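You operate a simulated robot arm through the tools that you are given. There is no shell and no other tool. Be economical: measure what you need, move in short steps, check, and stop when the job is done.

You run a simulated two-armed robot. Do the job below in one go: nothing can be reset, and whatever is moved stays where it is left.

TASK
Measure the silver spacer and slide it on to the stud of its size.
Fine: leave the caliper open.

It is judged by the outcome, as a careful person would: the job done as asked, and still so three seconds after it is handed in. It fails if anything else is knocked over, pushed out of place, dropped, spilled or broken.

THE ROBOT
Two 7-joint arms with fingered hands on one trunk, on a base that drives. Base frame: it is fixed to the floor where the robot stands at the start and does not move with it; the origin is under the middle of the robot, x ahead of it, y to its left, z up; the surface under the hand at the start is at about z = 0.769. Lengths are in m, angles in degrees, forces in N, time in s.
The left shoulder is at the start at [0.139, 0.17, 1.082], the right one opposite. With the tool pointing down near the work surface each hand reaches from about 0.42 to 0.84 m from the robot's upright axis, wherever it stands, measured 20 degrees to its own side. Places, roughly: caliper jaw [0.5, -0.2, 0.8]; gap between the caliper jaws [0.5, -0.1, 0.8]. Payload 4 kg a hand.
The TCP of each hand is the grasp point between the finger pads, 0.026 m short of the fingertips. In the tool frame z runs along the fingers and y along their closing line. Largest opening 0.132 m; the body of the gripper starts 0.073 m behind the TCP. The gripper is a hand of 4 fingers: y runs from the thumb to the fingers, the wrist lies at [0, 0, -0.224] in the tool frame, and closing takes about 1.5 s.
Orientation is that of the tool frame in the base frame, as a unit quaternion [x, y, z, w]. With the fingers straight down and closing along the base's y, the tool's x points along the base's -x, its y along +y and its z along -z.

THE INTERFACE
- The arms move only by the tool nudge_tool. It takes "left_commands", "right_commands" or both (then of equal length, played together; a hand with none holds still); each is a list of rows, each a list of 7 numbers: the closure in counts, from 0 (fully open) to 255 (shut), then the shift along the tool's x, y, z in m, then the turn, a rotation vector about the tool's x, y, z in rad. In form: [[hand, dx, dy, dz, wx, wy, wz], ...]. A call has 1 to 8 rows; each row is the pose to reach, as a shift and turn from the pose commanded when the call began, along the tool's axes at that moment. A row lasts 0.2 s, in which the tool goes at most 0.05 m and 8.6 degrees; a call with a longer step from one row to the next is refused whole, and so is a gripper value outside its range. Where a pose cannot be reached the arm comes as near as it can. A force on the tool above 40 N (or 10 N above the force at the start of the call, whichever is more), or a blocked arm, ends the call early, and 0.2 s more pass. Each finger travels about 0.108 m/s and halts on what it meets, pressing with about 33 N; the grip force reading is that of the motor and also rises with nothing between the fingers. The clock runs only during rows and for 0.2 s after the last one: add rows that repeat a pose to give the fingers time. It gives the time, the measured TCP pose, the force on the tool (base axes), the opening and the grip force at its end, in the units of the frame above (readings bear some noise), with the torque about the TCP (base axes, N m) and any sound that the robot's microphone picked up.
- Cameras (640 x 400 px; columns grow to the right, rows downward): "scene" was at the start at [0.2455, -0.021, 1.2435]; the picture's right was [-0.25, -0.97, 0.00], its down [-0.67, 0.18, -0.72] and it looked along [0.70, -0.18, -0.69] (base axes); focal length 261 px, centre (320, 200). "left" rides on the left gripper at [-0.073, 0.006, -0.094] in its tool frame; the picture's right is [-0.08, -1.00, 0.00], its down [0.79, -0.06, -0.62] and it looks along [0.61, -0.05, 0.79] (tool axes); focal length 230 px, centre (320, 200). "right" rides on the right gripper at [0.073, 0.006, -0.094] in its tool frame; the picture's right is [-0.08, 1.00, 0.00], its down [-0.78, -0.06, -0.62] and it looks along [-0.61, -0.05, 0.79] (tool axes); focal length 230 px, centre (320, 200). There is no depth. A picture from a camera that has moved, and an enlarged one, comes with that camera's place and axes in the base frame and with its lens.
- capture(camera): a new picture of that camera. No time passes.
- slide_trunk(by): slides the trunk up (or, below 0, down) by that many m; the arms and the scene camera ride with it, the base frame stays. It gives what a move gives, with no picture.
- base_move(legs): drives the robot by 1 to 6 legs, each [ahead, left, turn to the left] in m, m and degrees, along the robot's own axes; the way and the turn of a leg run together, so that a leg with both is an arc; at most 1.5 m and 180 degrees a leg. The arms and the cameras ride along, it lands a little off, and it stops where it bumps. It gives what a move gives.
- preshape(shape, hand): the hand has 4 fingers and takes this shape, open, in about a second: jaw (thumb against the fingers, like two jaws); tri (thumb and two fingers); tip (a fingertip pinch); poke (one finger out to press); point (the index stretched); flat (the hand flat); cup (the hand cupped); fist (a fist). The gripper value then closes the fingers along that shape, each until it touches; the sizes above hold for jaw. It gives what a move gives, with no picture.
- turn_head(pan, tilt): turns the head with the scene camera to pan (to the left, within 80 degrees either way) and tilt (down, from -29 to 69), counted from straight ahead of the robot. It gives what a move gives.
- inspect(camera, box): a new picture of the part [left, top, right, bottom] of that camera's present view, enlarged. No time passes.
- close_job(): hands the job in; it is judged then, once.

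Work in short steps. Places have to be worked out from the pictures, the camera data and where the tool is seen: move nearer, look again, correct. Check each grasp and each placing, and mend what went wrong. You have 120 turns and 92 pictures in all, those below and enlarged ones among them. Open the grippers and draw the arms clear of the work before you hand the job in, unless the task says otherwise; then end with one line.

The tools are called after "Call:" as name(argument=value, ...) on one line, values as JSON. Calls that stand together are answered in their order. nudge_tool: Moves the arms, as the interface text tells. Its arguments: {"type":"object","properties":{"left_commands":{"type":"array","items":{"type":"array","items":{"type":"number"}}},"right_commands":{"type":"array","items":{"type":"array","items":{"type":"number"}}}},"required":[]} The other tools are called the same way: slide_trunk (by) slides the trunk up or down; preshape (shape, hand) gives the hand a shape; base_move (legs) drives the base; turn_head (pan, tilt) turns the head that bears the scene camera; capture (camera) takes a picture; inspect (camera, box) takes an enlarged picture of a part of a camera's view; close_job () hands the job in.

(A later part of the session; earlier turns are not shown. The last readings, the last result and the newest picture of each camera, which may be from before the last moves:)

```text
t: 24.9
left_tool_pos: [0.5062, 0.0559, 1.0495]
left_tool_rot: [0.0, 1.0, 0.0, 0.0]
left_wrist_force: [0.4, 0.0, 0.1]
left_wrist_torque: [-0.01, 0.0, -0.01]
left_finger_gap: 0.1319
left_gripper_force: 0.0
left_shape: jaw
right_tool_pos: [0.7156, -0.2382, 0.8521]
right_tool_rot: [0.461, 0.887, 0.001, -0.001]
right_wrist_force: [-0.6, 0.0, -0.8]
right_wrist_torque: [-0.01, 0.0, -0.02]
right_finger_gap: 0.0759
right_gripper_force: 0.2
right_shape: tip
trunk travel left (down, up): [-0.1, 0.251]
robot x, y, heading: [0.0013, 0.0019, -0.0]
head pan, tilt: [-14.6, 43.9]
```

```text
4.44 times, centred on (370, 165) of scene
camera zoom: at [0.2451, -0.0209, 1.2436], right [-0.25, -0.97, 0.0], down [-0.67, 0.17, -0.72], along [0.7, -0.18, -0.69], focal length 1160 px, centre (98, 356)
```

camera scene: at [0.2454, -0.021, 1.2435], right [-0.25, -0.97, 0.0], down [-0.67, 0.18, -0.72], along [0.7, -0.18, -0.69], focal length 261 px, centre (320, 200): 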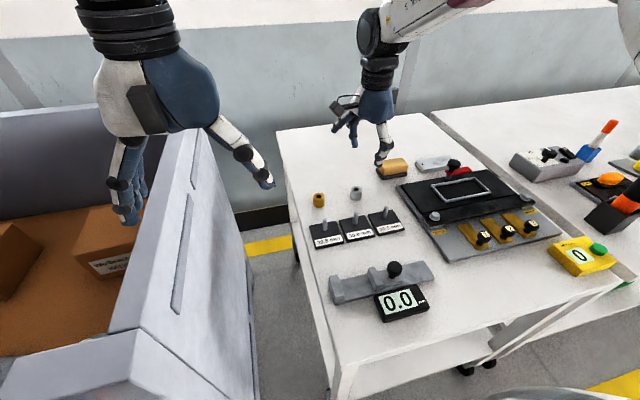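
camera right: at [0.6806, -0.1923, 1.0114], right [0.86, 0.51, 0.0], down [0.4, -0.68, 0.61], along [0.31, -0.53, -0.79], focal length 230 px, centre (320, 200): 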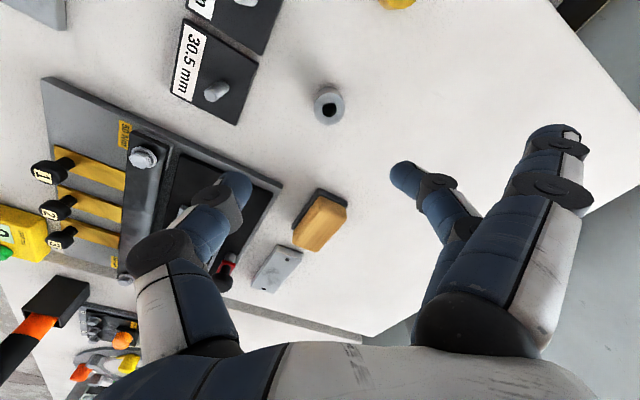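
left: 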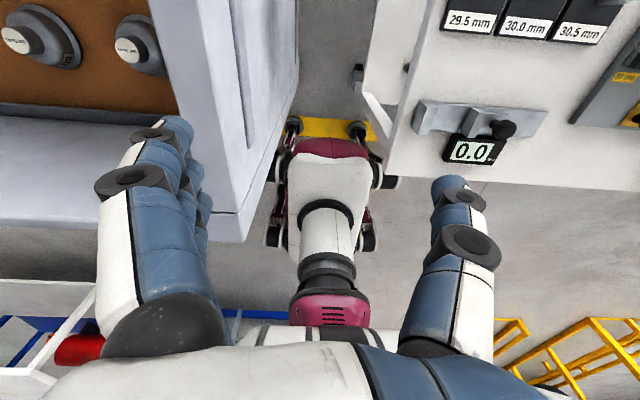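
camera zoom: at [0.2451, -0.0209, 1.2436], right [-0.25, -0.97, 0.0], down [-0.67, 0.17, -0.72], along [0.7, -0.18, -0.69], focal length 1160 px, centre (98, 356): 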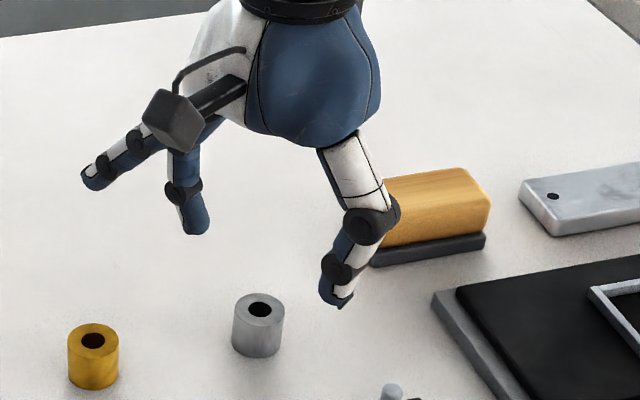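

Aligned within ~2 mm. I lower to TCP z≈0.803, watching force.

Call:
nudge_tool(right_commands=[[110, -0.001, 0.001, 0.02, 0, 0, 0], [110, -0.001, 0.001, 0.036, 0, 0, 0], [110, -0.001, 0.001, 0.048, 0, 0, 0], [110, -0.001, 0.001, 0.048, 0, 0, 0]])

Call:
inspect(camera="right", box=[200, 80, 440, 240])

Call:
inspect(camera="scene", box=[310, 120, 430, 210])

```text
t: 25.9
left_tool_pos: [0.5066, 0.0558, 1.0501]
left_tool_rot: [0.0, 1.0, 0.0, 0.0]
left_wrist_force: [-0.6, -0.9, 0.6]
left_wrist_torque: [0.01, 0.0, 0.0]
left_finger_gap: 0.1319
left_gripper_force: 0.0
left_shape: jaw
right_tool_pos: [0.7159, -0.2372, 0.8069]
right_tool_rot: [0.461, 0.887, 0.001, -0.001]
right_wrist_force: [-0.3, -0.7, 0.1]
right_wrist_torque: [0.01, 0.0, 0.0]
right_finger_gap: 0.0761
right_gripper_force: 0.2
right_shape: tip
trunk travel left (down, up): [-0.1, 0.251]
robot x, y, heading: [-0.0005, 0.0009, -0.1]
head pan, tilt: [-14.6, 43.9]
```

```text
2.50 times, centred on (320, 160) of right
camera zoom: at [0.6786, -0.1752, 0.9003], right [0.86, 0.51, 0.0], down [0.4, -0.68, 0.61], along [0.31, -0.53, -0.79], focal length 575 px, centre (320, 300)
```

zoom: 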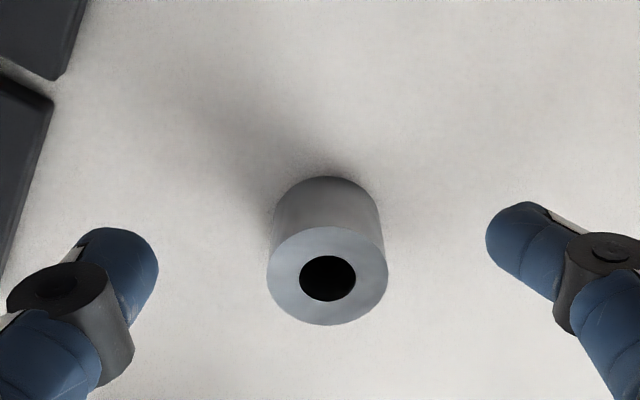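

```text
4.44 times, centred on (370, 165) of scene
camera zoom: at [0.2453, -0.0209, 1.2436], right [-0.25, -0.97, 0.0], down [-0.67, 0.18, -0.72], along [0.7, -0.18, -0.69], focal length 1160 px, centre (98, 356)
```

zoom: 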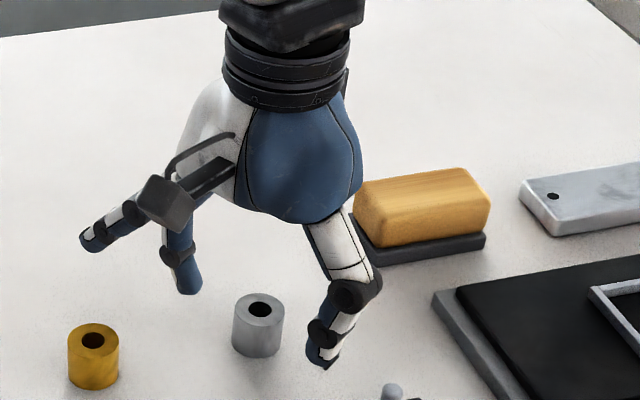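

Good alignment (1.4 mm column offset). I correct that and close.

Call:
nudge_tool(right_commands=[[130, 0, 0.0014, 0.001, 0, 0, 0], [155, 0, 0.0014, 0.001, 0, 0, 0], [175, 0, 0.0014, 0.001, 0, 0, 0], [195, 0, 0.0014, 0.001, 0, 0, 0], [220, 0, 0.0014, 0.001, 0, 0, 0], [255, 0, 0.0014, 0.001, 0, 0, 0], [255, 0, 0.0014, 0.001, 0, 0, 0]])

Call:
inspect(camera="right", box=[200, 80, 440, 240])

Call:
inspect(camera="scene", box=[310, 120, 430, 210])

```text
t: 27.5
left_tool_pos: [0.5059, 0.055, 1.0495]
left_tool_rot: [0.0, 1.0, 0.0, 0.0]
left_wrist_force: [0.4, 0.0, 0.2]
left_wrist_torque: [0.04, 0.01, 0.03]
left_finger_gap: 0.132
left_gripper_force: 0.1
left_shape: jaw
right_tool_pos: [0.716, -0.2367, 0.8051]
right_tool_rot: [0.461, 0.887, 0.001, -0.001]
right_wrist_force: [0.2, -0.5, -0.1]
right_wrist_torque: [0.02, -0.04, -0.01]
right_finger_gap: 0.0049
right_gripper_force: 33.1
right_shape: tip
trunk travel left (down, up): [-0.1, 0.251]
robot x, y, heading: [-0.0008, -0.0028, 0.0]
head pan, tilt: [-14.6, 43.9]
```

```text
2.50 times, centred on (320, 160) of right
camera zoom: at [0.6802, -0.1752, 0.8983], right [0.86, 0.51, 0.0], down [0.4, -0.68, 0.61], along [0.31, -0.53, -0.79], focal length 575 px, centre (320, 300)
```

zoom: 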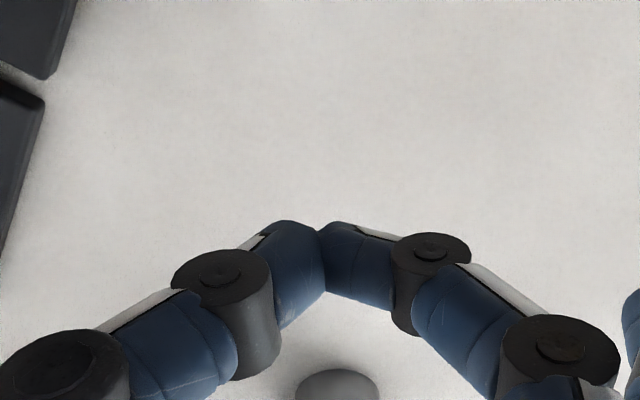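

```text
4.44 times, centred on (370, 165) of scene
camera zoom: at [0.2458, -0.021, 1.2433], right [-0.25, -0.97, 0.0], down [-0.67, 0.18, -0.72], along [0.7, -0.18, -0.69], focal length 1160 px, centre (98, 356)
```

zoom: 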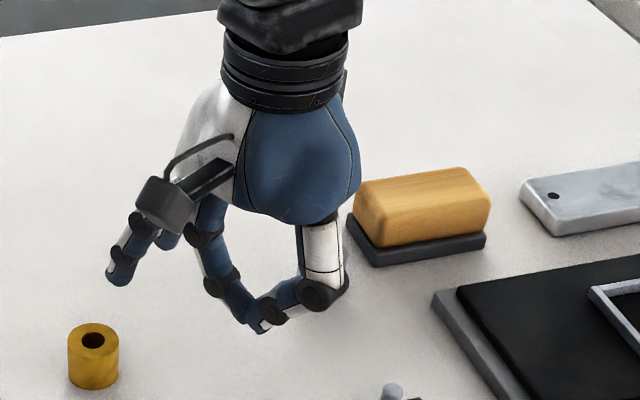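

The spacer slipped out toward image-down, so it lay a few mm further along the camera's look direction. I look where it is.

Call:
capture(camera="right")

```text
51 pictures are left
camera right: at [0.6802, -0.1752, 0.8983], right [0.86, 0.51, 0.0], down [0.4, -0.68, 0.61], along [0.31, -0.53, -0.79], focal length 230 px, centre (320, 200)
```

right: 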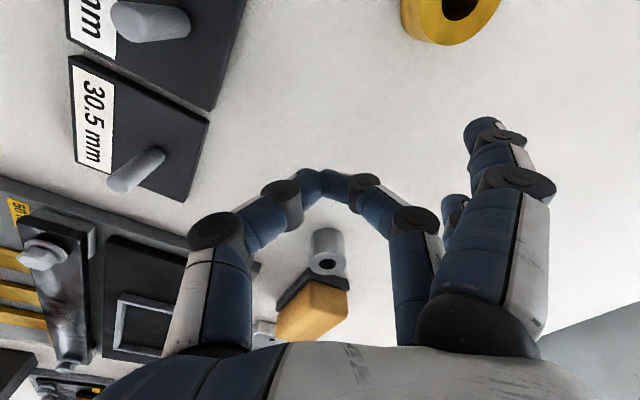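

It is still upright at about (0.75,-0.29). I rise, then try the "tri" shape, which should cradle a cylinder better.

Call:
nudge_tool(right_commands=[[255, 0.004, 0, -0.03, 0, 0, 0], [200, 0.004, 0, -0.07, 0, 0, 0], [120, 0.004, 0, -0.1, 0, 0, 0], [120, 0.004, 0, -0.1, 0, 0, 0]])

Call:
preshape(shape="tri", hand="right")

Call:
nudge_tool(right_commands=[[80, -0.03, 0, 0, 0, 0, 0], [130, -0.055, 0, 0, 0, 0, 0], [160, -0.055, 0, 0, 0, 0, 0], [160, -0.055, 0, 0, 0, 0, 0]])

Call:
capture(camera="right")

Call:
inspect(camera="scene", box=[310, 80, 470, 200])

```text
t: 28.5
left_tool_pos: [0.506, 0.0553, 1.0482]
left_tool_rot: [0.0, 1.0, 0.0, 0.0]
left_wrist_force: [0.1, -0.7, -0.2]
left_wrist_torque: [0.0, -0.01, -0.01]
left_finger_gap: 0.1319
left_gripper_force: 0.0
left_shape: jaw
right_tool_pos: [0.7146, -0.2343, 0.9035]
right_tool_rot: [0.461, 0.888, 0.001, -0.002]
right_wrist_force: [-0.4, -0.3, 0.3]
right_wrist_torque: [0.0, 0.01, -0.01]
right_finger_gap: 0.0691
right_gripper_force: 0.1
right_shape: tip
trunk travel left (down, up): [-0.1, 0.251]
robot x, y, heading: [-0.0002, 0.0043, 0.2]
head pan, tilt: [-14.6, 43.9]
```

```text
t: 29.4
left_tool_pos: [0.5055, 0.0569, 1.0496]
left_tool_rot: [0.0, 1.0, 0.0, 0.0]
left_wrist_force: [-0.7, 0.3, -0.9]
left_wrist_torque: [0.0, 0.02, -0.03]
left_finger_gap: 0.1318
left_gripper_force: 0.0
left_shape: jaw
right_tool_pos: [0.7149, -0.2343, 0.9038]
right_tool_rot: [0.461, 0.887, 0.0, 0.0]
right_wrist_force: [0.2, -0.2, -0.1]
right_wrist_torque: [0.01, 0.0, 0.02]
right_finger_gap: 0.1317
right_gripper_force: 0.0
right_shape: tri
trunk travel left (down, up): [-0.1, 0.251]
robot x, y, heading: [0.0023, -0.0016, 0.1]
head pan, tilt: [-14.6, 43.9]
```

```text
t: 30.4
left_tool_pos: [0.5058, 0.0567, 1.0501]
left_tool_rot: [0.0, 1.0, 0.0, 0.001]
left_wrist_force: [0.5, 0.2, -1.0]
left_wrist_torque: [-0.01, 0.02, 0.0]
left_finger_gap: 0.1319
left_gripper_force: 0.1
left_shape: jaw
right_tool_pos: [0.7479, -0.2782, 0.9046]
right_tool_rot: [0.461, 0.887, 0.001, -0.002]
right_wrist_force: [-0.3, -0.5, -0.4]
right_wrist_torque: [-0.01, 0.0, -0.03]
right_finger_gap: 0.0498
right_gripper_force: 0.0
right_shape: tri
trunk travel left (down, up): [-0.1, 0.251]
robot x, y, heading: [0.0019, -0.0008, -0.1]
head pan, tilt: [-14.6, 43.9]
```

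```text
50 pictures are left
camera right: at [0.7116, -0.2173, 0.9983], right [0.86, 0.51, 0.0], down [0.4, -0.68, 0.61], along [0.31, -0.53, -0.79], focal length 230 px, centre (320, 200)
```

right: 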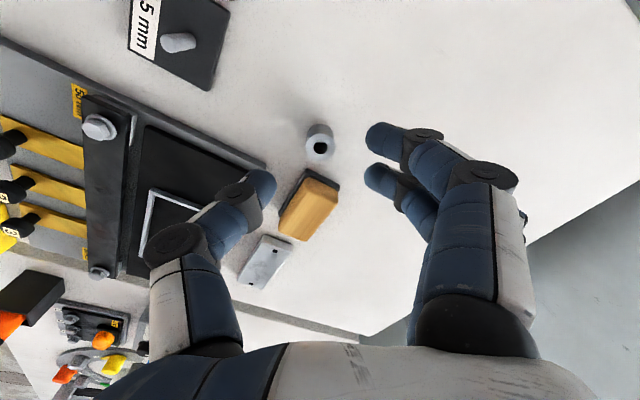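

```text
3.33 times, centred on (390, 140) of scene
camera zoom: at [0.2455, -0.021, 1.2435], right [-0.25, -0.97, 0.0], down [-0.67, 0.18, -0.72], along [0.7, -0.18, -0.69], focal length 870 px, centre (87, 400)
```

zoom: 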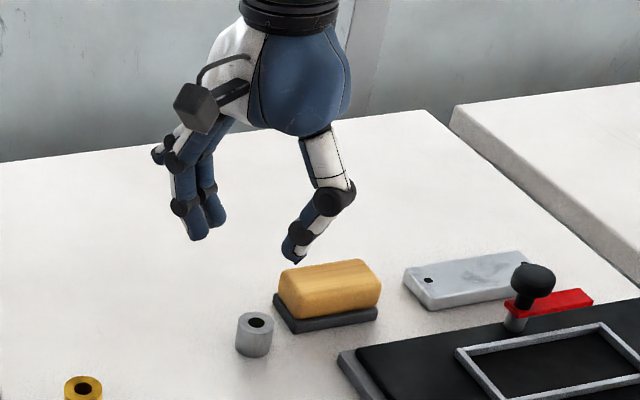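

I return to tip for its narrow width in the caliper, but will centre more carefully, checking at near-contact. Moving over the spacer (~0.758,-0.297).

Call:
preshape(shape="tip", hand="right")

Call:
nudge_tool(right_commands=[[60, -0.012, -0.001, 0.0, 0, 0, 0], [110, -0.0225, -0.0025, 0.02, 0, 0, 0], [130, -0.0225, -0.0025, 0.05, 0, 0, 0], [130, -0.0225, -0.0025, 0.07, 0, 0, 0], [130, -0.0225, -0.0025, 0.07, 0, 0, 0]])

Call:
inspect(camera="right", box=[200, 80, 440, 240])

```text
t: 31.3
left_tool_pos: [0.5056, 0.0563, 1.0495]
left_tool_rot: [0.0, 1.0, 0.0, 0.0]
left_wrist_force: [0.1, 0.8, 0.6]
left_wrist_torque: [0.02, -0.01, 0.0]
left_finger_gap: 0.1323
left_gripper_force: 0.0
left_shape: jaw
right_tool_pos: [0.7474, -0.2795, 0.9043]
right_tool_rot: [0.461, 0.887, 0.0, 0.0]
right_wrist_force: [-0.2, -0.2, 0.9]
right_wrist_torque: [0.0, -0.02, -0.01]
right_finger_gap: 0.1317
right_gripper_force: 0.1
right_shape: tip
trunk travel left (down, up): [-0.1, 0.251]
robot x, y, heading: [0.0014, -0.0014, -0.1]
head pan, tilt: [-14.6, 43.9]
```

```text
t: 32.5
left_tool_pos: [0.506, 0.0559, 1.0501]
left_tool_rot: [0.001, 1.0, 0.0, 0.0]
left_wrist_force: [0.7, 0.5, 0.1]
left_wrist_torque: [-0.01, 0.02, -0.03]
left_finger_gap: 0.1317
left_gripper_force: 0.1
left_shape: jaw
right_tool_pos: [0.7565, -0.2976, 0.8331]
right_tool_rot: [0.461, 0.888, 0.0, -0.001]
right_wrist_force: [-0.6, -0.5, -0.3]
right_wrist_torque: [-0.02, -0.03, -0.01]
right_finger_gap: 0.0657
right_gripper_force: 0.0
right_shape: tip
trunk travel left (down, up): [-0.1, 0.251]
robot x, y, heading: [0.0021, 0.0018, -0.2]
head pan, tilt: [-14.6, 43.9]
```

```text
2.50 times, centred on (320, 160) of right
camera zoom: at [0.7206, -0.2361, 0.9281], right [0.86, 0.51, 0.0], down [0.4, -0.68, 0.61], along [0.31, -0.53, -0.79], focal length 575 px, centre (320, 300)
```

zoom: 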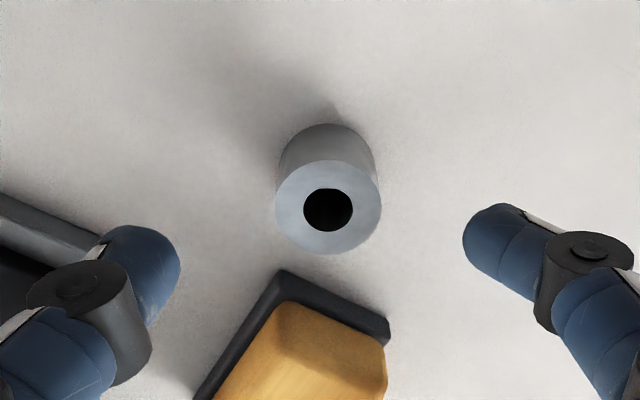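

Aligned now (hole at predicted row). I lower to z≈0.806 with small corrections and close to near-contact (~0.036 opening) to check.

Call:
nudge_tool(right_commands=[[130, -0.001, 0.0015, 0.014, 0, 0, 0], [130, -0.001, 0.0015, 0.026, 0, 0, 0], [150, -0.001, 0.0015, 0.026, 0, 0, 0], [170, -0.001, 0.0015, 0.026, 0, 0, 0], [180, -0.001, 0.0015, 0.026, 0, 0, 0], [180, -0.001, 0.0015, 0.026, 0, 0, 0]])

Call:
inspect(camera="right", box=[200, 80, 440, 240])

Call:
inspect(camera="scene", box=[330, 110, 430, 185])

```text
t: 33.9
left_tool_pos: [0.5061, 0.0561, 1.0499]
left_tool_rot: [0.001, 1.0, 0.0, 0.0]
left_wrist_force: [0.2, -0.5, 0.4]
left_wrist_torque: [0.05, -0.02, 0.0]
left_finger_gap: 0.1316
left_gripper_force: 0.0
left_shape: jaw
right_tool_pos: [0.7586, -0.296, 0.8084]
right_tool_rot: [0.461, 0.887, 0.001, -0.001]
right_wrist_force: [0.8, 0.4, -0.4]
right_wrist_torque: [0.0, 0.0, -0.02]
right_finger_gap: 0.0391
right_gripper_force: 0.1
right_shape: tip
trunk travel left (down, up): [-0.1, 0.251]
robot x, y, heading: [0.0024, 0.0011, 0.2]
head pan, tilt: [-14.6, 43.9]
```

```text
2.50 times, centred on (320, 160) of right
camera zoom: at [0.7219, -0.2357, 0.9027], right [0.86, 0.51, 0.0], down [0.4, -0.68, 0.61], along [0.31, -0.53, -0.79], focal length 575 px, centre (320, 300)
```

zoom: 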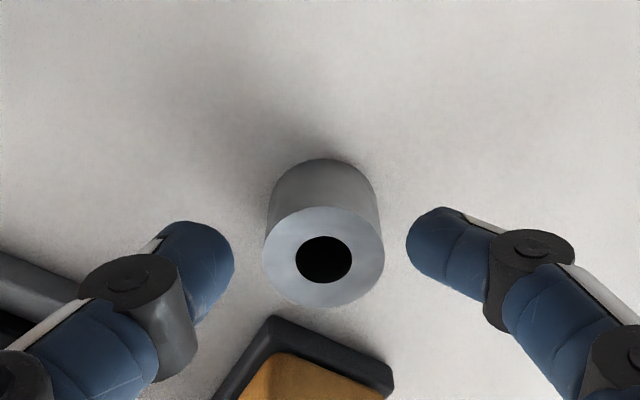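

```text
5.33 times, centred on (380, 148) of scene
camera zoom: at [0.2455, -0.021, 1.2435], right [-0.25, -0.97, 0.0], down [-0.67, 0.18, -0.72], along [0.7, -0.18, -0.69], focal length 1393 px, centre (0, 480)
```

zoom: 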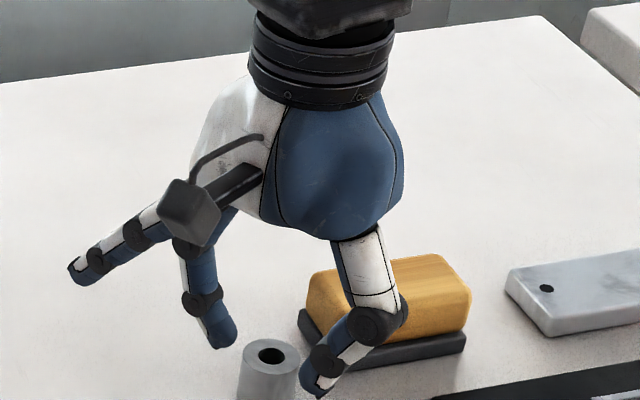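

Now nicely centred between the pads. I squeeze gradually.

Call:
nudge_tool(right_commands=[[195, 0, 0.0008, 0, 0, 0, 0], [205, 0, 0.0008, 0, 0, 0, 0], [215, 0, 0.0008, 0, 0, 0, 0], [225, 0, 0.0008, 0, 0, 0, 0], [225, 0, 0.0008, 0, 0, 0, 0]])

Call:
inspect(camera="right", box=[200, 80, 440, 240])

```text
t: 35.1
left_tool_pos: [0.5058, 0.0571, 1.0496]
left_tool_rot: [-0.001, 1.0, 0.0, 0.0]
left_wrist_force: [-0.5, -0.2, 1.0]
left_wrist_torque: [0.0, 0.0, -0.01]
left_finger_gap: 0.1319
left_gripper_force: 0.1
left_shape: jaw
right_tool_pos: [0.7589, -0.2976, 0.809]
right_tool_rot: [0.461, 0.888, 0.0, 0.0]
right_wrist_force: [0.2, 0.0, 0.3]
right_wrist_torque: [0.01, -0.01, 0.01]
right_finger_gap: 0.0039
right_gripper_force: 33.1
right_shape: tip
trunk travel left (down, up): [-0.1, 0.251]
robot x, y, heading: [-0.0012, 0.0002, -0.1]
head pan, tilt: [-14.6, 43.9]
```

```text
2.50 times, centred on (320, 160) of right
camera zoom: at [0.7225, -0.2359, 0.9025], right [0.86, 0.51, 0.0], down [0.4, -0.68, 0.61], along [0.31, -0.53, -0.79], focal length 575 px, centre (320, 300)
```

zoom: 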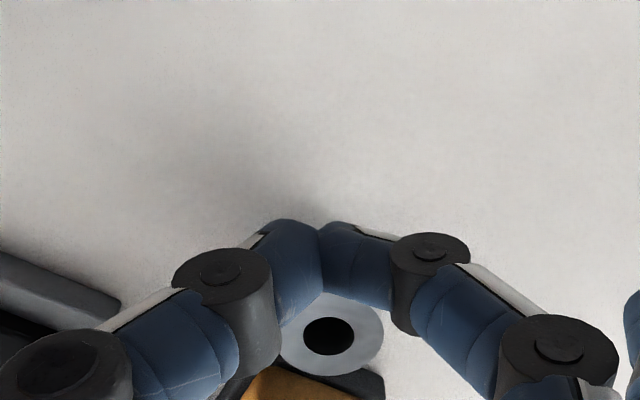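

Slipped again. Scale analysis of the images shows the spacer's top is really at z≈0.785 (table ≈0.76), so I was gripping only its top rim. I rise and look at where it stands relative to the wooden block.

Call:
nudge_tool(right_commands=[[225, 0.006, 0, -0.03, 0, 0, 0], [225, 0.006, 0, -0.07, 0, 0, 0], [225, 0.006, 0, -0.07, 0, 0, 0]])

Call:
inspect(camera="right", box=[200, 100, 440, 260])

Call:
inspect(camera="scene", box=[330, 130, 430, 205])

```text
t: 35.9
left_tool_pos: [0.5067, 0.0559, 1.0488]
left_tool_rot: [0.001, 1.0, 0.0, 0.0]
left_wrist_force: [0.3, 0.2, -0.5]
left_wrist_torque: [0.0, 0.02, -0.02]
left_finger_gap: 0.1318
left_gripper_force: 0.1
left_shape: jaw
right_tool_pos: [0.7563, -0.2962, 0.8783]
right_tool_rot: [0.461, 0.887, 0.001, -0.001]
right_wrist_force: [0.4, 0.7, 0.1]
right_wrist_torque: [0.0, 0.01, -0.03]
right_finger_gap: 0.0037
right_gripper_force: 33.0
right_shape: tip
trunk travel left (down, up): [-0.1, 0.251]
robot x, y, heading: [0.0015, 0.0008, 0.1]
head pan, tilt: [-14.6, 43.9]
```

```text
2.50 times, centred on (320, 180) of right
camera zoom: at [0.72, -0.2348, 0.9714], right [0.86, 0.51, 0.0], down [0.4, -0.68, 0.61], along [0.31, -0.53, -0.79], focal length 575 px, centre (320, 250)
```

zoom: 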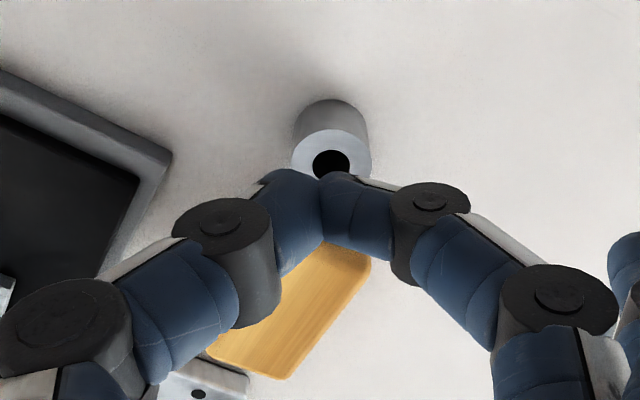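

```text
5.33 times, centred on (380, 168) of scene
camera zoom: at [0.2461, -0.021, 1.2432], right [-0.25, -0.97, 0.0], down [-0.67, 0.18, -0.72], along [0.7, -0.18, -0.69], focal length 1393 px, centre (0, 373)
```

zoom: 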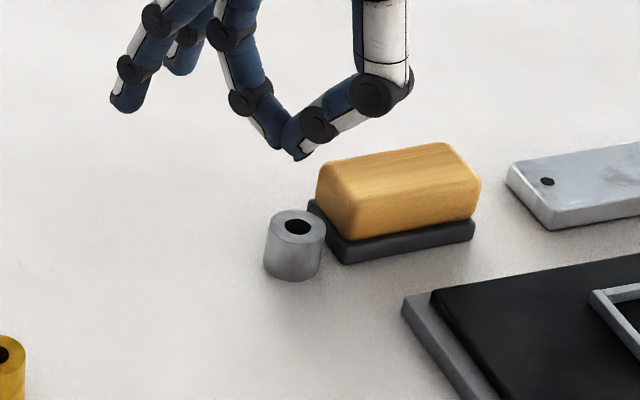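

The spacer stands ~6 mm clear of the block's side. I turn the hand to ~70° yaw so the thumb stays clear of the block, opening to 0.07.

Call:
nudge_tool(right_commands=[[180, 0, 0, 0, 0, 0, 0.1], [130, 0, 0, 0, 0, 0, 0.2], [130, 0, 0, 0, 0, 0, 0.27], [130, 0, 0, 0, 0, 0, 0.27]])

Call:
inspect(camera="right", box=[200, 80, 440, 240])

```text
t: 36.9
left_tool_pos: [0.5052, 0.0561, 1.0504]
left_tool_rot: [0.0, 1.0, 0.0, 0.0]
left_wrist_force: [-0.4, 0.0, 0.4]
left_wrist_torque: [0.01, 0.01, 0.01]
left_finger_gap: 0.1316
left_gripper_force: 0.1
left_shape: jaw
right_tool_pos: [0.7557, -0.2949, 0.879]
right_tool_rot: [0.577, 0.817, 0.001, -0.001]
right_wrist_force: [-1.0, 0.0, 0.1]
right_wrist_torque: [0.03, -0.02, 0.02]
right_finger_gap: 0.0638
right_gripper_force: 0.2
right_shape: tip
trunk travel left (down, up): [-0.1, 0.251]
robot x, y, heading: [-0.0042, 0.0032, 0.0]
head pan, tilt: [-14.6, 43.9]
```

```text
2.50 times, centred on (320, 160) of right
camera zoom: at [0.7378, -0.2254, 0.9725], right [0.97, 0.26, 0.0], down [0.21, -0.76, 0.61], along [0.16, -0.59, -0.79], focal length 575 px, centre (320, 300)
```

zoom: 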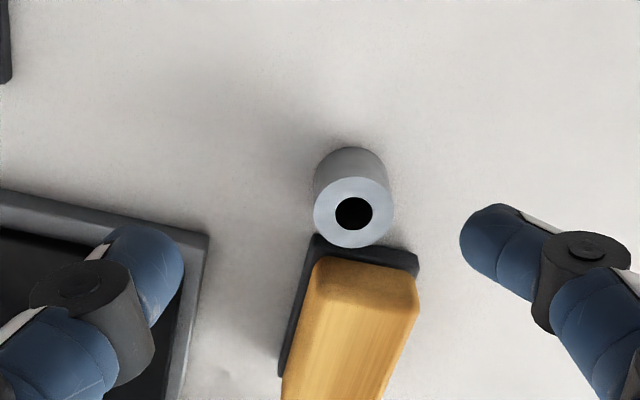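

I move over the spacer (0.777,-0.323) and lower to z≈0.83 for a check.

Call:
nudge_tool(right_commands=[[130, -0.015, 0.005, 0, 0, 0, 0], [130, -0.0333, 0.0109, 0.01, 0, 0, 0], [130, -0.0333, 0.0109, 0.03, 0, 0, 0], [130, -0.0333, 0.0109, 0.049, 0, 0, 0], [130, -0.0333, 0.0109, 0.049, 0, 0, 0]])

Call:
inspect(camera="right", box=[200, 80, 440, 240])

```text
t: 38.1
left_tool_pos: [0.5057, 0.0568, 1.0496]
left_tool_rot: [0.0, 1.0, -0.001, 0.0]
left_wrist_force: [-0.1, 0.8, -0.1]
left_wrist_torque: [0.0, 0.01, 0.0]
left_finger_gap: 0.1322
left_gripper_force: 0.1
left_shape: jaw
right_tool_pos: [0.7754, -0.3213, 0.8282]
right_tool_rot: [0.576, 0.817, 0.001, -0.001]
right_wrist_force: [-0.1, 0.3, 0.3]
right_wrist_torque: [0.02, 0.01, 0.0]
right_finger_gap: 0.0637
right_gripper_force: 0.1
right_shape: tip
trunk travel left (down, up): [-0.1, 0.251]
robot x, y, heading: [0.0044, 0.001, -0.0]
head pan, tilt: [-14.6, 43.9]
```

```text
2.50 times, centred on (320, 160) of right
camera zoom: at [0.758, -0.2526, 0.9218], right [0.97, 0.26, 0.0], down [0.21, -0.76, 0.61], along [0.16, -0.59, -0.79], focal length 575 px, centre (320, 300)
```

zoom: 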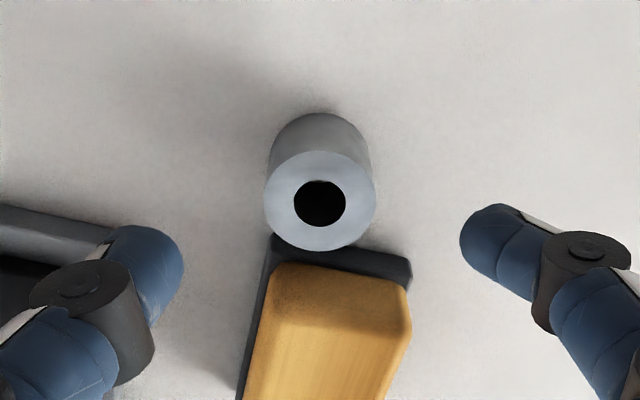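

Within 2 mm. I correct, descend to z≈0.795 and close to near-contact.

Call:
nudge_tool(right_commands=[[130, -0.002, -0.0005, 0.012, 0, 0, 0], [130, -0.002, -0.0005, 0.024, 0, 0, 0], [130, -0.002, -0.0005, 0.033, 0, 0, 0], [160, -0.002, -0.0005, 0.033, 0, 0, 0], [180, -0.002, -0.0005, 0.033, 0, 0, 0], [180, -0.002, -0.0005, 0.033, 0, 0, 0]])

Call:
inspect(camera="right", box=[200, 80, 440, 240])

```text
t: 39.5
left_tool_pos: [0.5057, 0.0567, 1.0492]
left_tool_rot: [0.0, 1.0, 0.0, 0.0]
left_wrist_force: [0.3, -0.5, -1.3]
left_wrist_torque: [0.02, 0.01, 0.0]
left_finger_gap: 0.1321
left_gripper_force: 0.1
left_shape: jaw
right_tool_pos: [0.7783, -0.3243, 0.7972]
right_tool_rot: [0.576, 0.817, 0.0, -0.001]
right_wrist_force: [0.5, 0.5, -0.1]
right_wrist_torque: [-0.02, 0.04, -0.03]
right_finger_gap: 0.0394
right_gripper_force: 0.1
right_shape: tip
trunk travel left (down, up): [-0.1, 0.251]
robot x, y, heading: [0.0023, 0.0014, 0.1]
head pan, tilt: [-14.6, 43.9]
```

```text
2.50 times, centred on (320, 160) of right
camera zoom: at [0.7598, -0.2551, 0.8898], right [0.97, 0.26, 0.0], down [0.21, -0.76, 0.61], along [0.16, -0.59, -0.79], focal length 575 px, centre (320, 300)
```

zoom: 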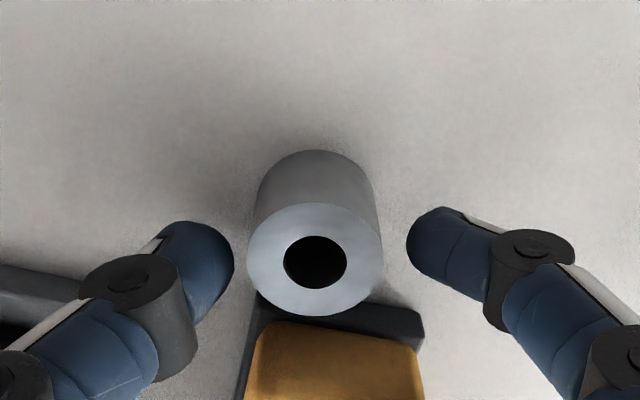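

Centred to <1 mm. Lower 3 mm more and squeeze gradually.

Call:
nudge_tool(right_commands=[[180, 0, -0.001, 0.003, 0, 0, 0], [195, 0, -0.001, 0.003, 0, 0, 0], [205, 0, -0.001, 0.003, 0, 0, 0], [215, 0, -0.001, 0.003, 0, 0, 0], [230, 0, -0.001, 0.003, 0, 0, 0], [230, 0, -0.001, 0.003, 0, 0, 0]])

Call:
inspect(camera="right", box=[200, 80, 440, 240])

```text
t: 40.9
left_tool_pos: [0.5068, 0.0556, 1.0497]
left_tool_rot: [0.001, 1.0, 0.0, 0.0]
left_wrist_force: [0.4, 0.7, 0.4]
left_wrist_torque: [-0.04, 0.0, 0.03]
left_finger_gap: 0.132
left_gripper_force: 0.0
left_shape: jaw
right_tool_pos: [0.7763, -0.3239, 0.7936]
right_tool_rot: [0.577, 0.817, 0.001, -0.001]
right_wrist_force: [0.9, 0.0, 0.5]
right_wrist_torque: [0.02, 0.03, 0.0]
right_finger_gap: 0.0214
right_gripper_force: 33.1
right_shape: tip
trunk travel left (down, up): [-0.1, 0.251]
robot x, y, heading: [0.0007, 0.0018, 0.0]
head pan, tilt: [-14.6, 43.9]
```

```text
2.50 times, centred on (320, 160) of right
camera zoom: at [0.7583, -0.255, 0.8873], right [0.97, 0.26, 0.0], down [0.21, -0.76, 0.61], along [0.16, -0.59, -0.79], focal length 575 px, centre (320, 300)
```

zoom: 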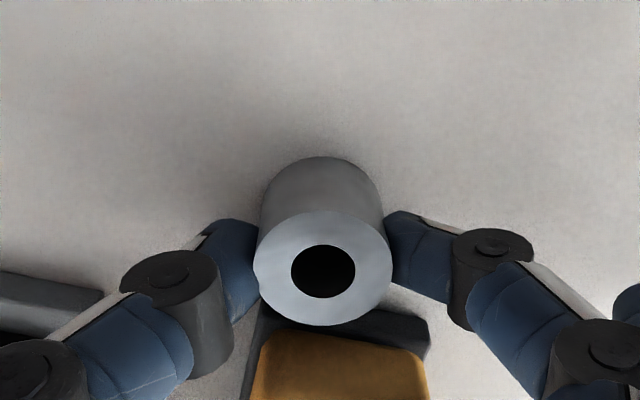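

Gripped (33 N, opening reading 0.021, spacer between pads). I lift 8 cm and check.

Call:
nudge_tool(right_commands=[[240, 0, 0, -0.01, 0, 0, 0], [240, 0, 0, -0.025, 0, 0, 0], [240, 0, 0, -0.045, 0, 0, 0], [240, 0, 0, -0.065, 0, 0, 0], [240, 0, 0, -0.085, 0, 0, 0], [240, 0, 0, -0.085, 0, 0, 0]])

Call:
inspect(camera="right", box=[200, 80, 440, 240])

Call:
inspect(camera="scene", box=[310, 90, 450, 195])

```text
t: 42.3
left_tool_pos: [0.5055, 0.0564, 1.049]
left_tool_rot: [0.0, 1.0, 0.0, -0.001]
left_wrist_force: [0.3, -0.2, 0.1]
left_wrist_torque: [0.02, -0.01, 0.01]
left_finger_gap: 0.1319
left_gripper_force: 0.0
left_shape: jaw
right_tool_pos: [0.7766, -0.324, 0.8782]
right_tool_rot: [0.577, 0.817, 0.001, -0.001]
right_wrist_force: [-0.5, -0.5, -0.5]
right_wrist_torque: [0.03, 0.0, 0.0]
right_finger_gap: 0.0214
right_gripper_force: 33.1
right_shape: tip
trunk travel left (down, up): [-0.1, 0.251]
robot x, y, heading: [0.0018, 0.0014, -0.2]
head pan, tilt: [-14.6, 43.9]
```

```text
2.50 times, centred on (320, 160) of right
camera zoom: at [0.7593, -0.2551, 0.9719], right [0.97, 0.26, 0.0], down [0.21, -0.76, 0.61], along [0.16, -0.59, -0.79], focal length 575 px, centre (320, 300)
```

zoom: 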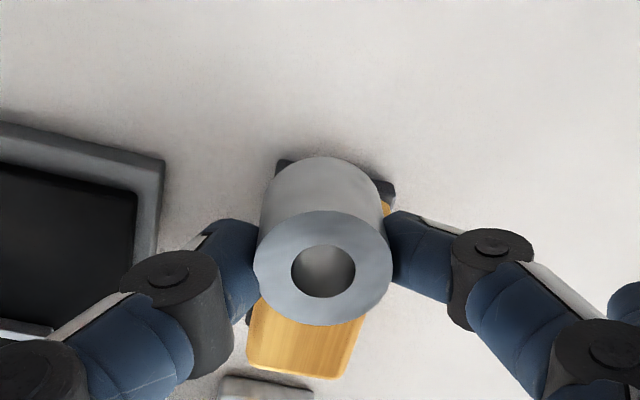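

```text
3.81 times, centred on (380, 142) of scene
camera zoom: at [0.2458, -0.0211, 1.2433], right [-0.25, -0.97, 0.0], down [-0.67, 0.18, -0.72], along [0.7, -0.18, -0.69], focal length 995 px, centre (91, 419)
```

zoom: 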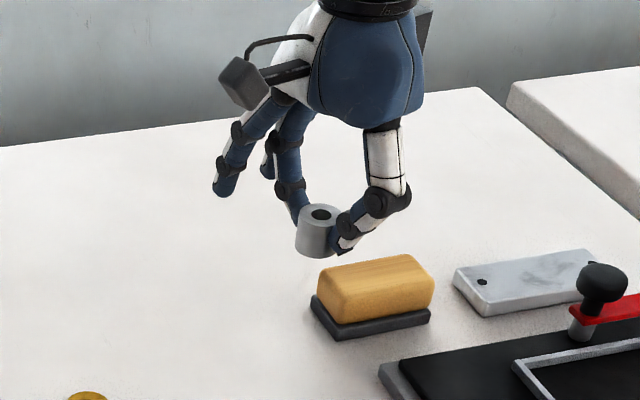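

Held upright; bottom ≈35 mm below TCP. Caliper gap, recomputed with the lower table height: y from -0.185 to -0.120, centre (0.472,-0.153). I carry the spacer above it.

Call:
nudge_tool(right_commands=[[240, 0.032, -0.028, -0.01, 0, 0, 0], [240, 0.065, -0.057, -0.02, 0, 0, 0], [240, 0.098, -0.086, -0.02, 0, 0, 0], [240, 0.131, -0.115, -0.02, 0, 0, 0], [240, 0.164, -0.144, -0.02, 0, 0, 0], [240, 0.197, -0.173, -0.02, 0, 0, 0], [240, 0.23, -0.201, -0.02, 0, 0, 0], [240, 0.263, -0.23, -0.02, 0, 0, 0]])

Call:
capture(camera="right")

Call:
inspect(camera="scene", box=[300, 180, 460, 300])

```text
t: 44.1
left_tool_pos: [0.5067, 0.056, 1.0493]
left_tool_rot: [-0.001, 1.0, -0.001, 0.0]
left_wrist_force: [-0.3, -0.3, 0.0]
left_wrist_torque: [0.02, 0.01, 0.0]
left_finger_gap: 0.132
left_gripper_force: 0.0
left_shape: jaw
right_tool_pos: [0.516, -0.2477, 0.874]
right_tool_rot: [0.568, 0.823, 0.004, -0.004]
right_wrist_force: [0.2, 0.3, -0.7]
right_wrist_torque: [-0.02, 0.02, 0.0]
right_finger_gap: 0.0208
right_gripper_force: 32.8
right_shape: tip
right hand out of reach, approached as far as the arm can: row 5, 6, 7, 8
trunk travel left (down, up): [-0.1, 0.251]
robot x, y, heading: [0.0033, -0.0025, 0.3]
head pan, tilt: [-14.6, 43.9]
```

```text
36 pictures are left
camera right: at [0.4968, -0.1794, 0.9682], right [0.96, 0.28, 0.0], down [0.22, -0.76, 0.61], along [0.17, -0.58, -0.79], focal length 230 px, centre (320, 200)
```

right: 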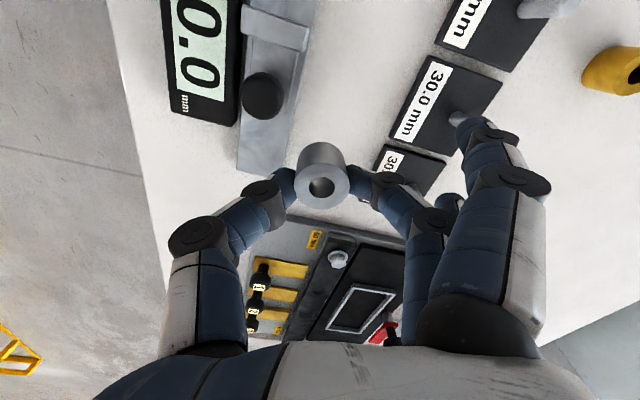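

```text
3.33 times, centred on (380, 240) of scene
camera zoom: at [0.2455, -0.0209, 1.2435], right [-0.25, -0.97, 0.0], down [-0.67, 0.17, -0.72], along [0.7, -0.18, -0.69], focal length 870 px, centre (120, 67)
```

zoom: 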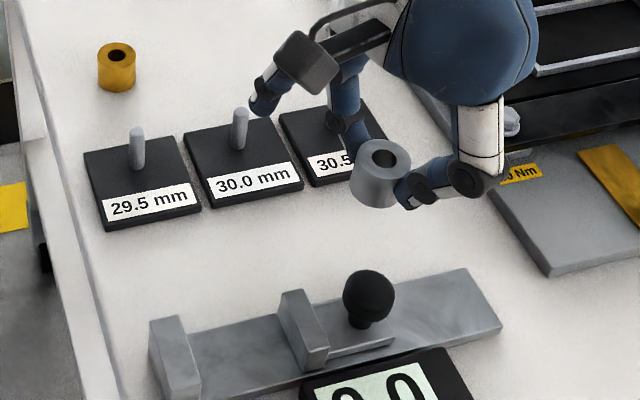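

The 70° yaw limits reach here. I turn back to ~45° (still fits the 63 mm gap) and rise a little.

Call:
nudge_tool(right_commands=[[240, 0, 0, -0.01, 0, 0, -0.1], [240, 0, 0, -0.02, 0, 0, -0.21], [240, 0, 0, -0.025, 0, 0, -0.32], [240, 0, 0, -0.025, 0, 0, -0.43], [240, 0, 0, -0.025, 0, 0, -0.43]])

```text
t: 45.3
left_tool_pos: [0.5067, 0.0553, 1.0506]
left_tool_rot: [0.0, 1.0, 0.0, 0.0]
left_wrist_force: [0.7, -0.4, -0.9]
left_wrist_torque: [0.04, 0.01, 0.0]
left_finger_gap: 0.1318
left_gripper_force: 0.1
left_shape: jaw
right_tool_pos: [0.5189, -0.247, 0.8947]
right_tool_rot: [0.388, 0.921, 0.001, -0.002]
right_wrist_force: [-0.1, -0.8, -1.6]
right_wrist_torque: [-0.02, 0.01, -0.01]
right_finger_gap: 0.0212
right_gripper_force: 33.5
right_shape: tip
right hand out of reach, approached as far as the arm can: row 1, 2, 3, 4, 5
trunk travel left (down, up): [-0.1, 0.251]
robot x, y, heading: [-0.0008, -0.0008, 0.1]
head pan, tilt: [-14.6, 43.9]
```

Yaw is 46° now. I move on to above the gap.

Call:
nudge_tool(right_commands=[[240, 0.033, 0.011, 0, 0, 0, 0], [240, 0.067, 0.021, 0, 0, 0, 0], [240, 0.1, 0.032, 0, 0, 0, 0], [240, 0.1, 0.032, 0, 0, 0, 0]])

Call:
capture(camera="right")

```text
t: 46.3
left_tool_pos: [0.5056, 0.0557, 1.0489]
left_tool_rot: [0.0, 1.0, 0.0, 0.0]
left_wrist_force: [-0.1, 0.3, 0.3]
left_wrist_torque: [-0.03, -0.02, 0.02]
left_finger_gap: 0.1319
left_gripper_force: 0.2
left_shape: jaw
right_tool_pos: [0.4877, -0.1537, 0.8747]
right_tool_rot: [0.389, 0.921, 0.0, -0.002]
right_wrist_force: [0.1, 0.0, -1.5]
right_wrist_torque: [-0.02, -0.05, 0.02]
right_finger_gap: 0.0212
right_gripper_force: 33.5
right_shape: tip
right hand out of reach, approached as far as the arm can: row 1, 2, 3, 4
trunk travel left (down, up): [-0.1, 0.251]
robot x, y, heading: [0.0019, -0.0001, -0.2]
head pan, tilt: [-14.6, 43.9]
```

```text
34 pictures are left
camera right: at [0.4423, -0.0995, 0.9682], right [0.77, 0.64, 0.0], down [0.51, -0.61, 0.61], along [0.39, -0.47, -0.79], focal length 230 px, centre (320, 200)
```

right: 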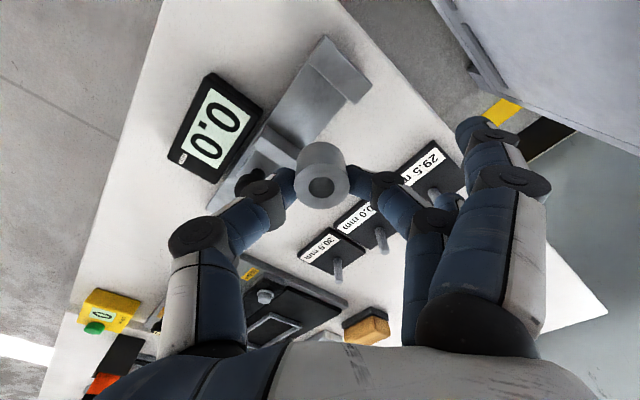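

The arm is folded tightly here; I raise the trunk 8 cm to give it room.

Call:
slide_trunk(by=0.08)

Call:
nudge_tool(right_commands=[[240, 0.006, -0.006, 0.02, 0, 0, 0], [240, 0.0115, -0.0115, 0.04, 0, 0, 0], [240, 0.0115, -0.0115, 0.06, 0, 0, 0], [240, 0.0115, -0.0115, 0.06, 0, 0, 0]])

Call:
capture(camera="right")

Call:
capture(camera="scene")

```text
t: 47.5
left_tool_pos: [0.5071, 0.0551, 1.1282]
left_tool_rot: [0.0, 1.0, 0.0, -0.001]
left_wrist_force: [0.5, 0.9, -0.6]
left_wrist_torque: [0.01, 0.05, -0.03]
left_finger_gap: 0.1316
left_gripper_force: 0.1
left_shape: jaw
right_tool_pos: [0.4893, -0.1536, 0.9546]
right_tool_rot: [0.389, 0.921, 0.001, -0.003]
right_wrist_force: [-1.0, -0.1, -1.0]
right_wrist_torque: [-0.02, 0.01, -0.01]
right_finger_gap: 0.0207
right_gripper_force: 32.7
right_shape: tip
trunk travel left (down, up): [-0.18, 0.171]
robot x, y, heading: [-0.0002, 0.0003, -0.1]
head pan, tilt: [-14.6, 43.9]
```

```text
t: 48.5
left_tool_pos: [0.5063, 0.0556, 1.1291]
left_tool_rot: [0.001, 1.0, 0.001, 0.0]
left_wrist_force: [-0.9, -0.3, -0.7]
left_wrist_torque: [0.02, 0.0, -0.01]
left_finger_gap: 0.1318
left_gripper_force: 0.0
left_shape: jaw
right_tool_pos: [0.4743, -0.1534, 0.897]
right_tool_rot: [0.388, 0.922, 0.001, 0.0]
right_wrist_force: [-0.5, -0.2, -1.8]
right_wrist_torque: [-0.02, 0.0, 0.0]
right_finger_gap: 0.0209
right_gripper_force: 33.0
right_shape: tip
trunk travel left (down, up): [-0.18, 0.171]
robot x, y, heading: [0.0012, -0.003, -0.0]
head pan, tilt: [-14.6, 43.9]
```

```text
33 pictures are left
camera right: at [0.4282, -0.0982, 0.9903], right [0.77, 0.64, 0.0], down [0.5, -0.61, 0.61], along [0.39, -0.47, -0.79], focal length 230 px, centre (320, 200)
```

right: 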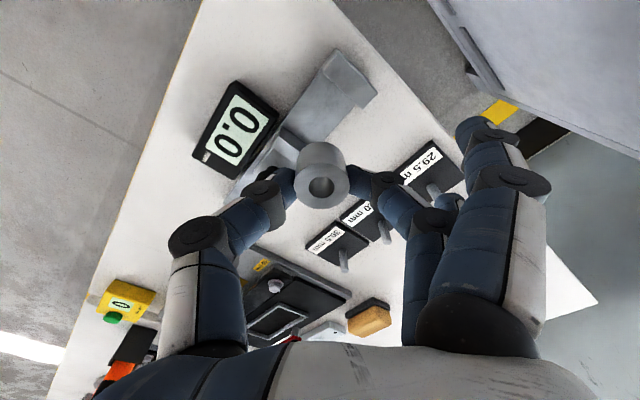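

```text
32 pictures are left
camera scene: at [0.1678, -0.0211, 1.3311], right [-0.25, -0.97, 0.0], down [-0.67, 0.18, -0.72], along [0.7, -0.18, -0.69], focal length 261 px, centre (320, 200)
```

scene: 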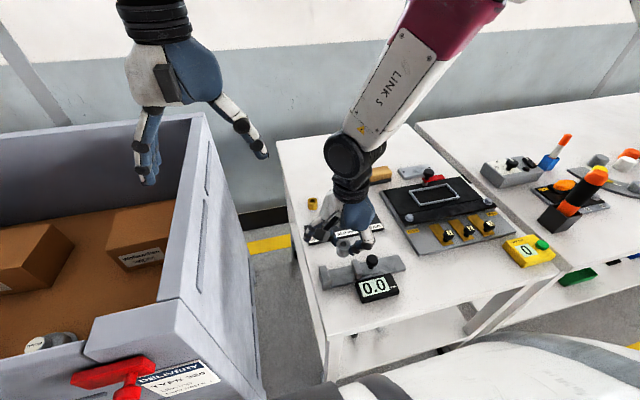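

Now in reach. I lower to z≈0.845 and inspect alignment with the gap.

Call:
nudge_tool(right_commands=[[240, 0, 0, 0.02, 0, 0, 0], [240, 0, 0, 0.04, 0, 0, 0], [240, 0, 0, 0.052, 0, 0, 0], [240, 0, 0, 0.052, 0, 0, 0]])

Call:
inspect(camera="right", box=[200, 40, 440, 220])

Call:
inspect(camera="scene", box=[300, 200, 420, 310])

```text
t: 49.5
left_tool_pos: [0.5068, 0.0559, 1.1306]
left_tool_rot: [0.0, 1.0, -0.001, 0.001]
left_wrist_force: [-0.2, -0.2, -0.3]
left_wrist_torque: [-0.02, -0.04, -0.01]
left_finger_gap: 0.1317
left_gripper_force: 0.0
left_shape: jaw
right_tool_pos: [0.4724, -0.1509, 0.8458]
right_tool_rot: [0.389, 0.921, 0.001, 0.0]
right_wrist_force: [-0.1, -0.4, -1.0]
right_wrist_torque: [-0.02, -0.03, 0.0]
right_finger_gap: 0.0209
right_gripper_force: 32.9
right_shape: tip
trunk travel left (down, up): [-0.18, 0.171]
robot x, y, heading: [-0.0007, 0.002, 0.4]
head pan, tilt: [-14.6, 43.9]
```

```text
2.22 times, centred on (320, 130) of right
camera zoom: at [0.4271, -0.096, 0.9382], right [0.77, 0.64, 0.0], down [0.5, -0.61, 0.61], along [0.39, -0.47, -0.79], focal length 511 px, centre (320, 356)
```

zoom: 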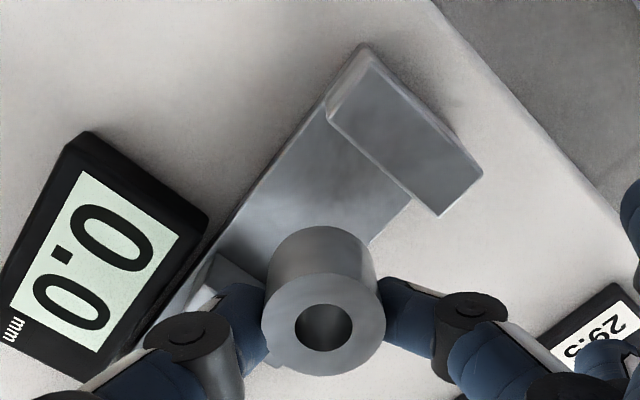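

```text
3.64 times, centred on (360, 255) of scene
camera zoom: at [0.1679, -0.021, 1.3311], right [-0.25, -0.97, 0.0], down [-0.67, 0.18, -0.72], along [0.7, -0.18, -0.69], focal length 950 px, centre (174, 0)
```

zoom: 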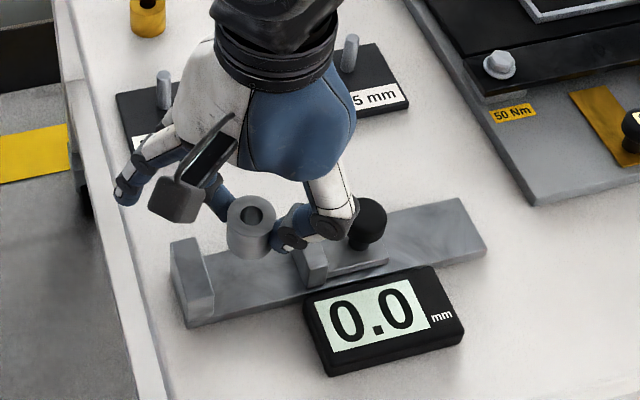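

The fixed jaw's inner face is at y=-0.120, x 0.451–0.495, so I am well centred; shift 2.5 mm toward -y and lower to just above the bed.

Call:
nudge_tool(right_commands=[[240, -0.0018, -0.0017, 0.01, 0, 0, 0], [240, -0.0018, -0.0017, 0.022, 0, 0, 0], [240, -0.0018, -0.0017, 0.032, 0, 0, 0], [240, -0.0018, -0.0017, 0.038, 0, 0, 0], [240, -0.0018, -0.0017, 0.038, 0, 0, 0]])

Call:
inspect(camera="right", box=[200, 60, 440, 240])

Call:
inspect(camera="scene", box=[320, 230, 400, 300])

```text
t: 50.7
left_tool_pos: [0.5053, 0.0562, 1.1293]
left_tool_rot: [0.001, 1.0, 0.0, 0.0]
left_wrist_force: [-0.4, -0.1, -0.1]
left_wrist_torque: [0.02, -0.04, 0.01]
left_finger_gap: 0.1318
left_gripper_force: 0.1
left_shape: jaw
right_tool_pos: [0.4735, -0.1557, 0.8069]
right_tool_rot: [0.388, 0.922, 0.002, 0.0]
right_wrist_force: [0.2, -0.3, -1.0]
right_wrist_torque: [0.02, -0.02, -0.03]
right_finger_gap: 0.021
right_gripper_force: 32.6
right_shape: tip
trunk travel left (down, up): [-0.18, 0.171]
robot x, y, heading: [-0.0036, 0.0023, 0.1]
head pan, tilt: [-14.6, 43.9]
```

```text
2.22 times, centred on (320, 150) of right
camera zoom: at [0.4279, -0.1009, 0.8996], right [0.77, 0.64, 0.0], down [0.5, -0.61, 0.61], along [0.39, -0.47, -0.79], focal length 511 px, centre (320, 311)
```

zoom: 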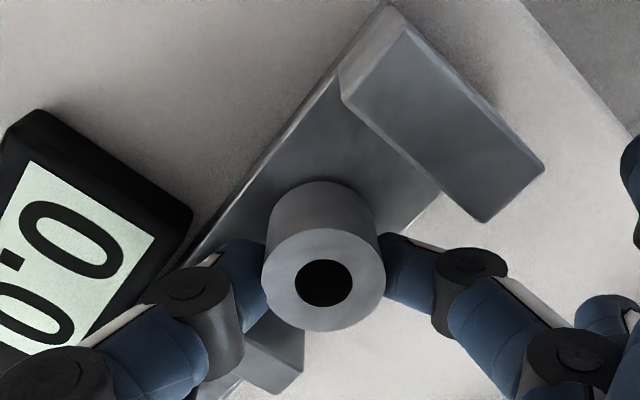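

```text
5.71 times, centred on (360, 265) of scene
camera zoom: at [0.1681, -0.021, 1.3311], right [-0.25, -0.97, 0.0], down [-0.67, 0.18, -0.72], along [0.7, -0.18, -0.69], focal length 1492 px, centre (91, -171)
```

zoom: 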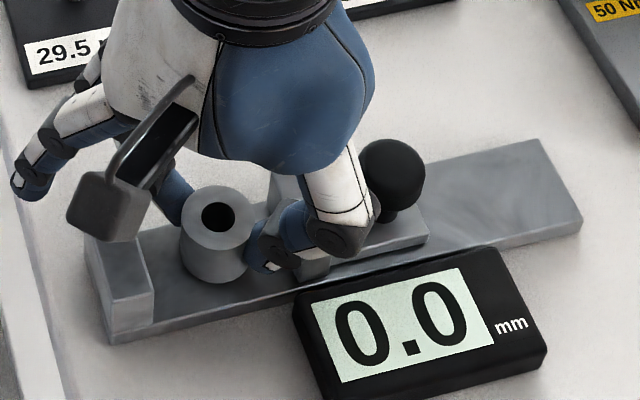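

Fits between the jaws. I lower a few more mm until a slight upward force shows.

Call:
nudge_tool(right_commands=[[240, 0, 0, 0.002, 0, 0, 0], [240, 0, 0, 0.004, 0, 0, 0], [240, 0, 0, 0.004, 0, 0, 0]])

```text
t: 51.5
left_tool_pos: [0.5054, 0.0558, 1.1303]
left_tool_rot: [0.0, 1.0, 0.0, 0.001]
left_wrist_force: [0.1, 0.6, 0.6]
left_wrist_torque: [0.03, 0.04, 0.0]
left_finger_gap: 0.1322
left_gripper_force: 0.2
left_shape: jaw
right_tool_pos: [0.4727, -0.1543, 0.8024]
right_tool_rot: [0.39, 0.921, 0.001, -0.001]
right_wrist_force: [1.3, -0.6, 8.6]
right_wrist_torque: [-0.03, -0.02, -0.06]
right_finger_gap: 0.0213
right_gripper_force: 33.4
right_shape: tip
trunk travel left (down, up): [-0.18, 0.171]
robot x, y, heading: [0.0006, -0.0012, -0.2]
head pan, tilt: [-14.6, 43.9]
```

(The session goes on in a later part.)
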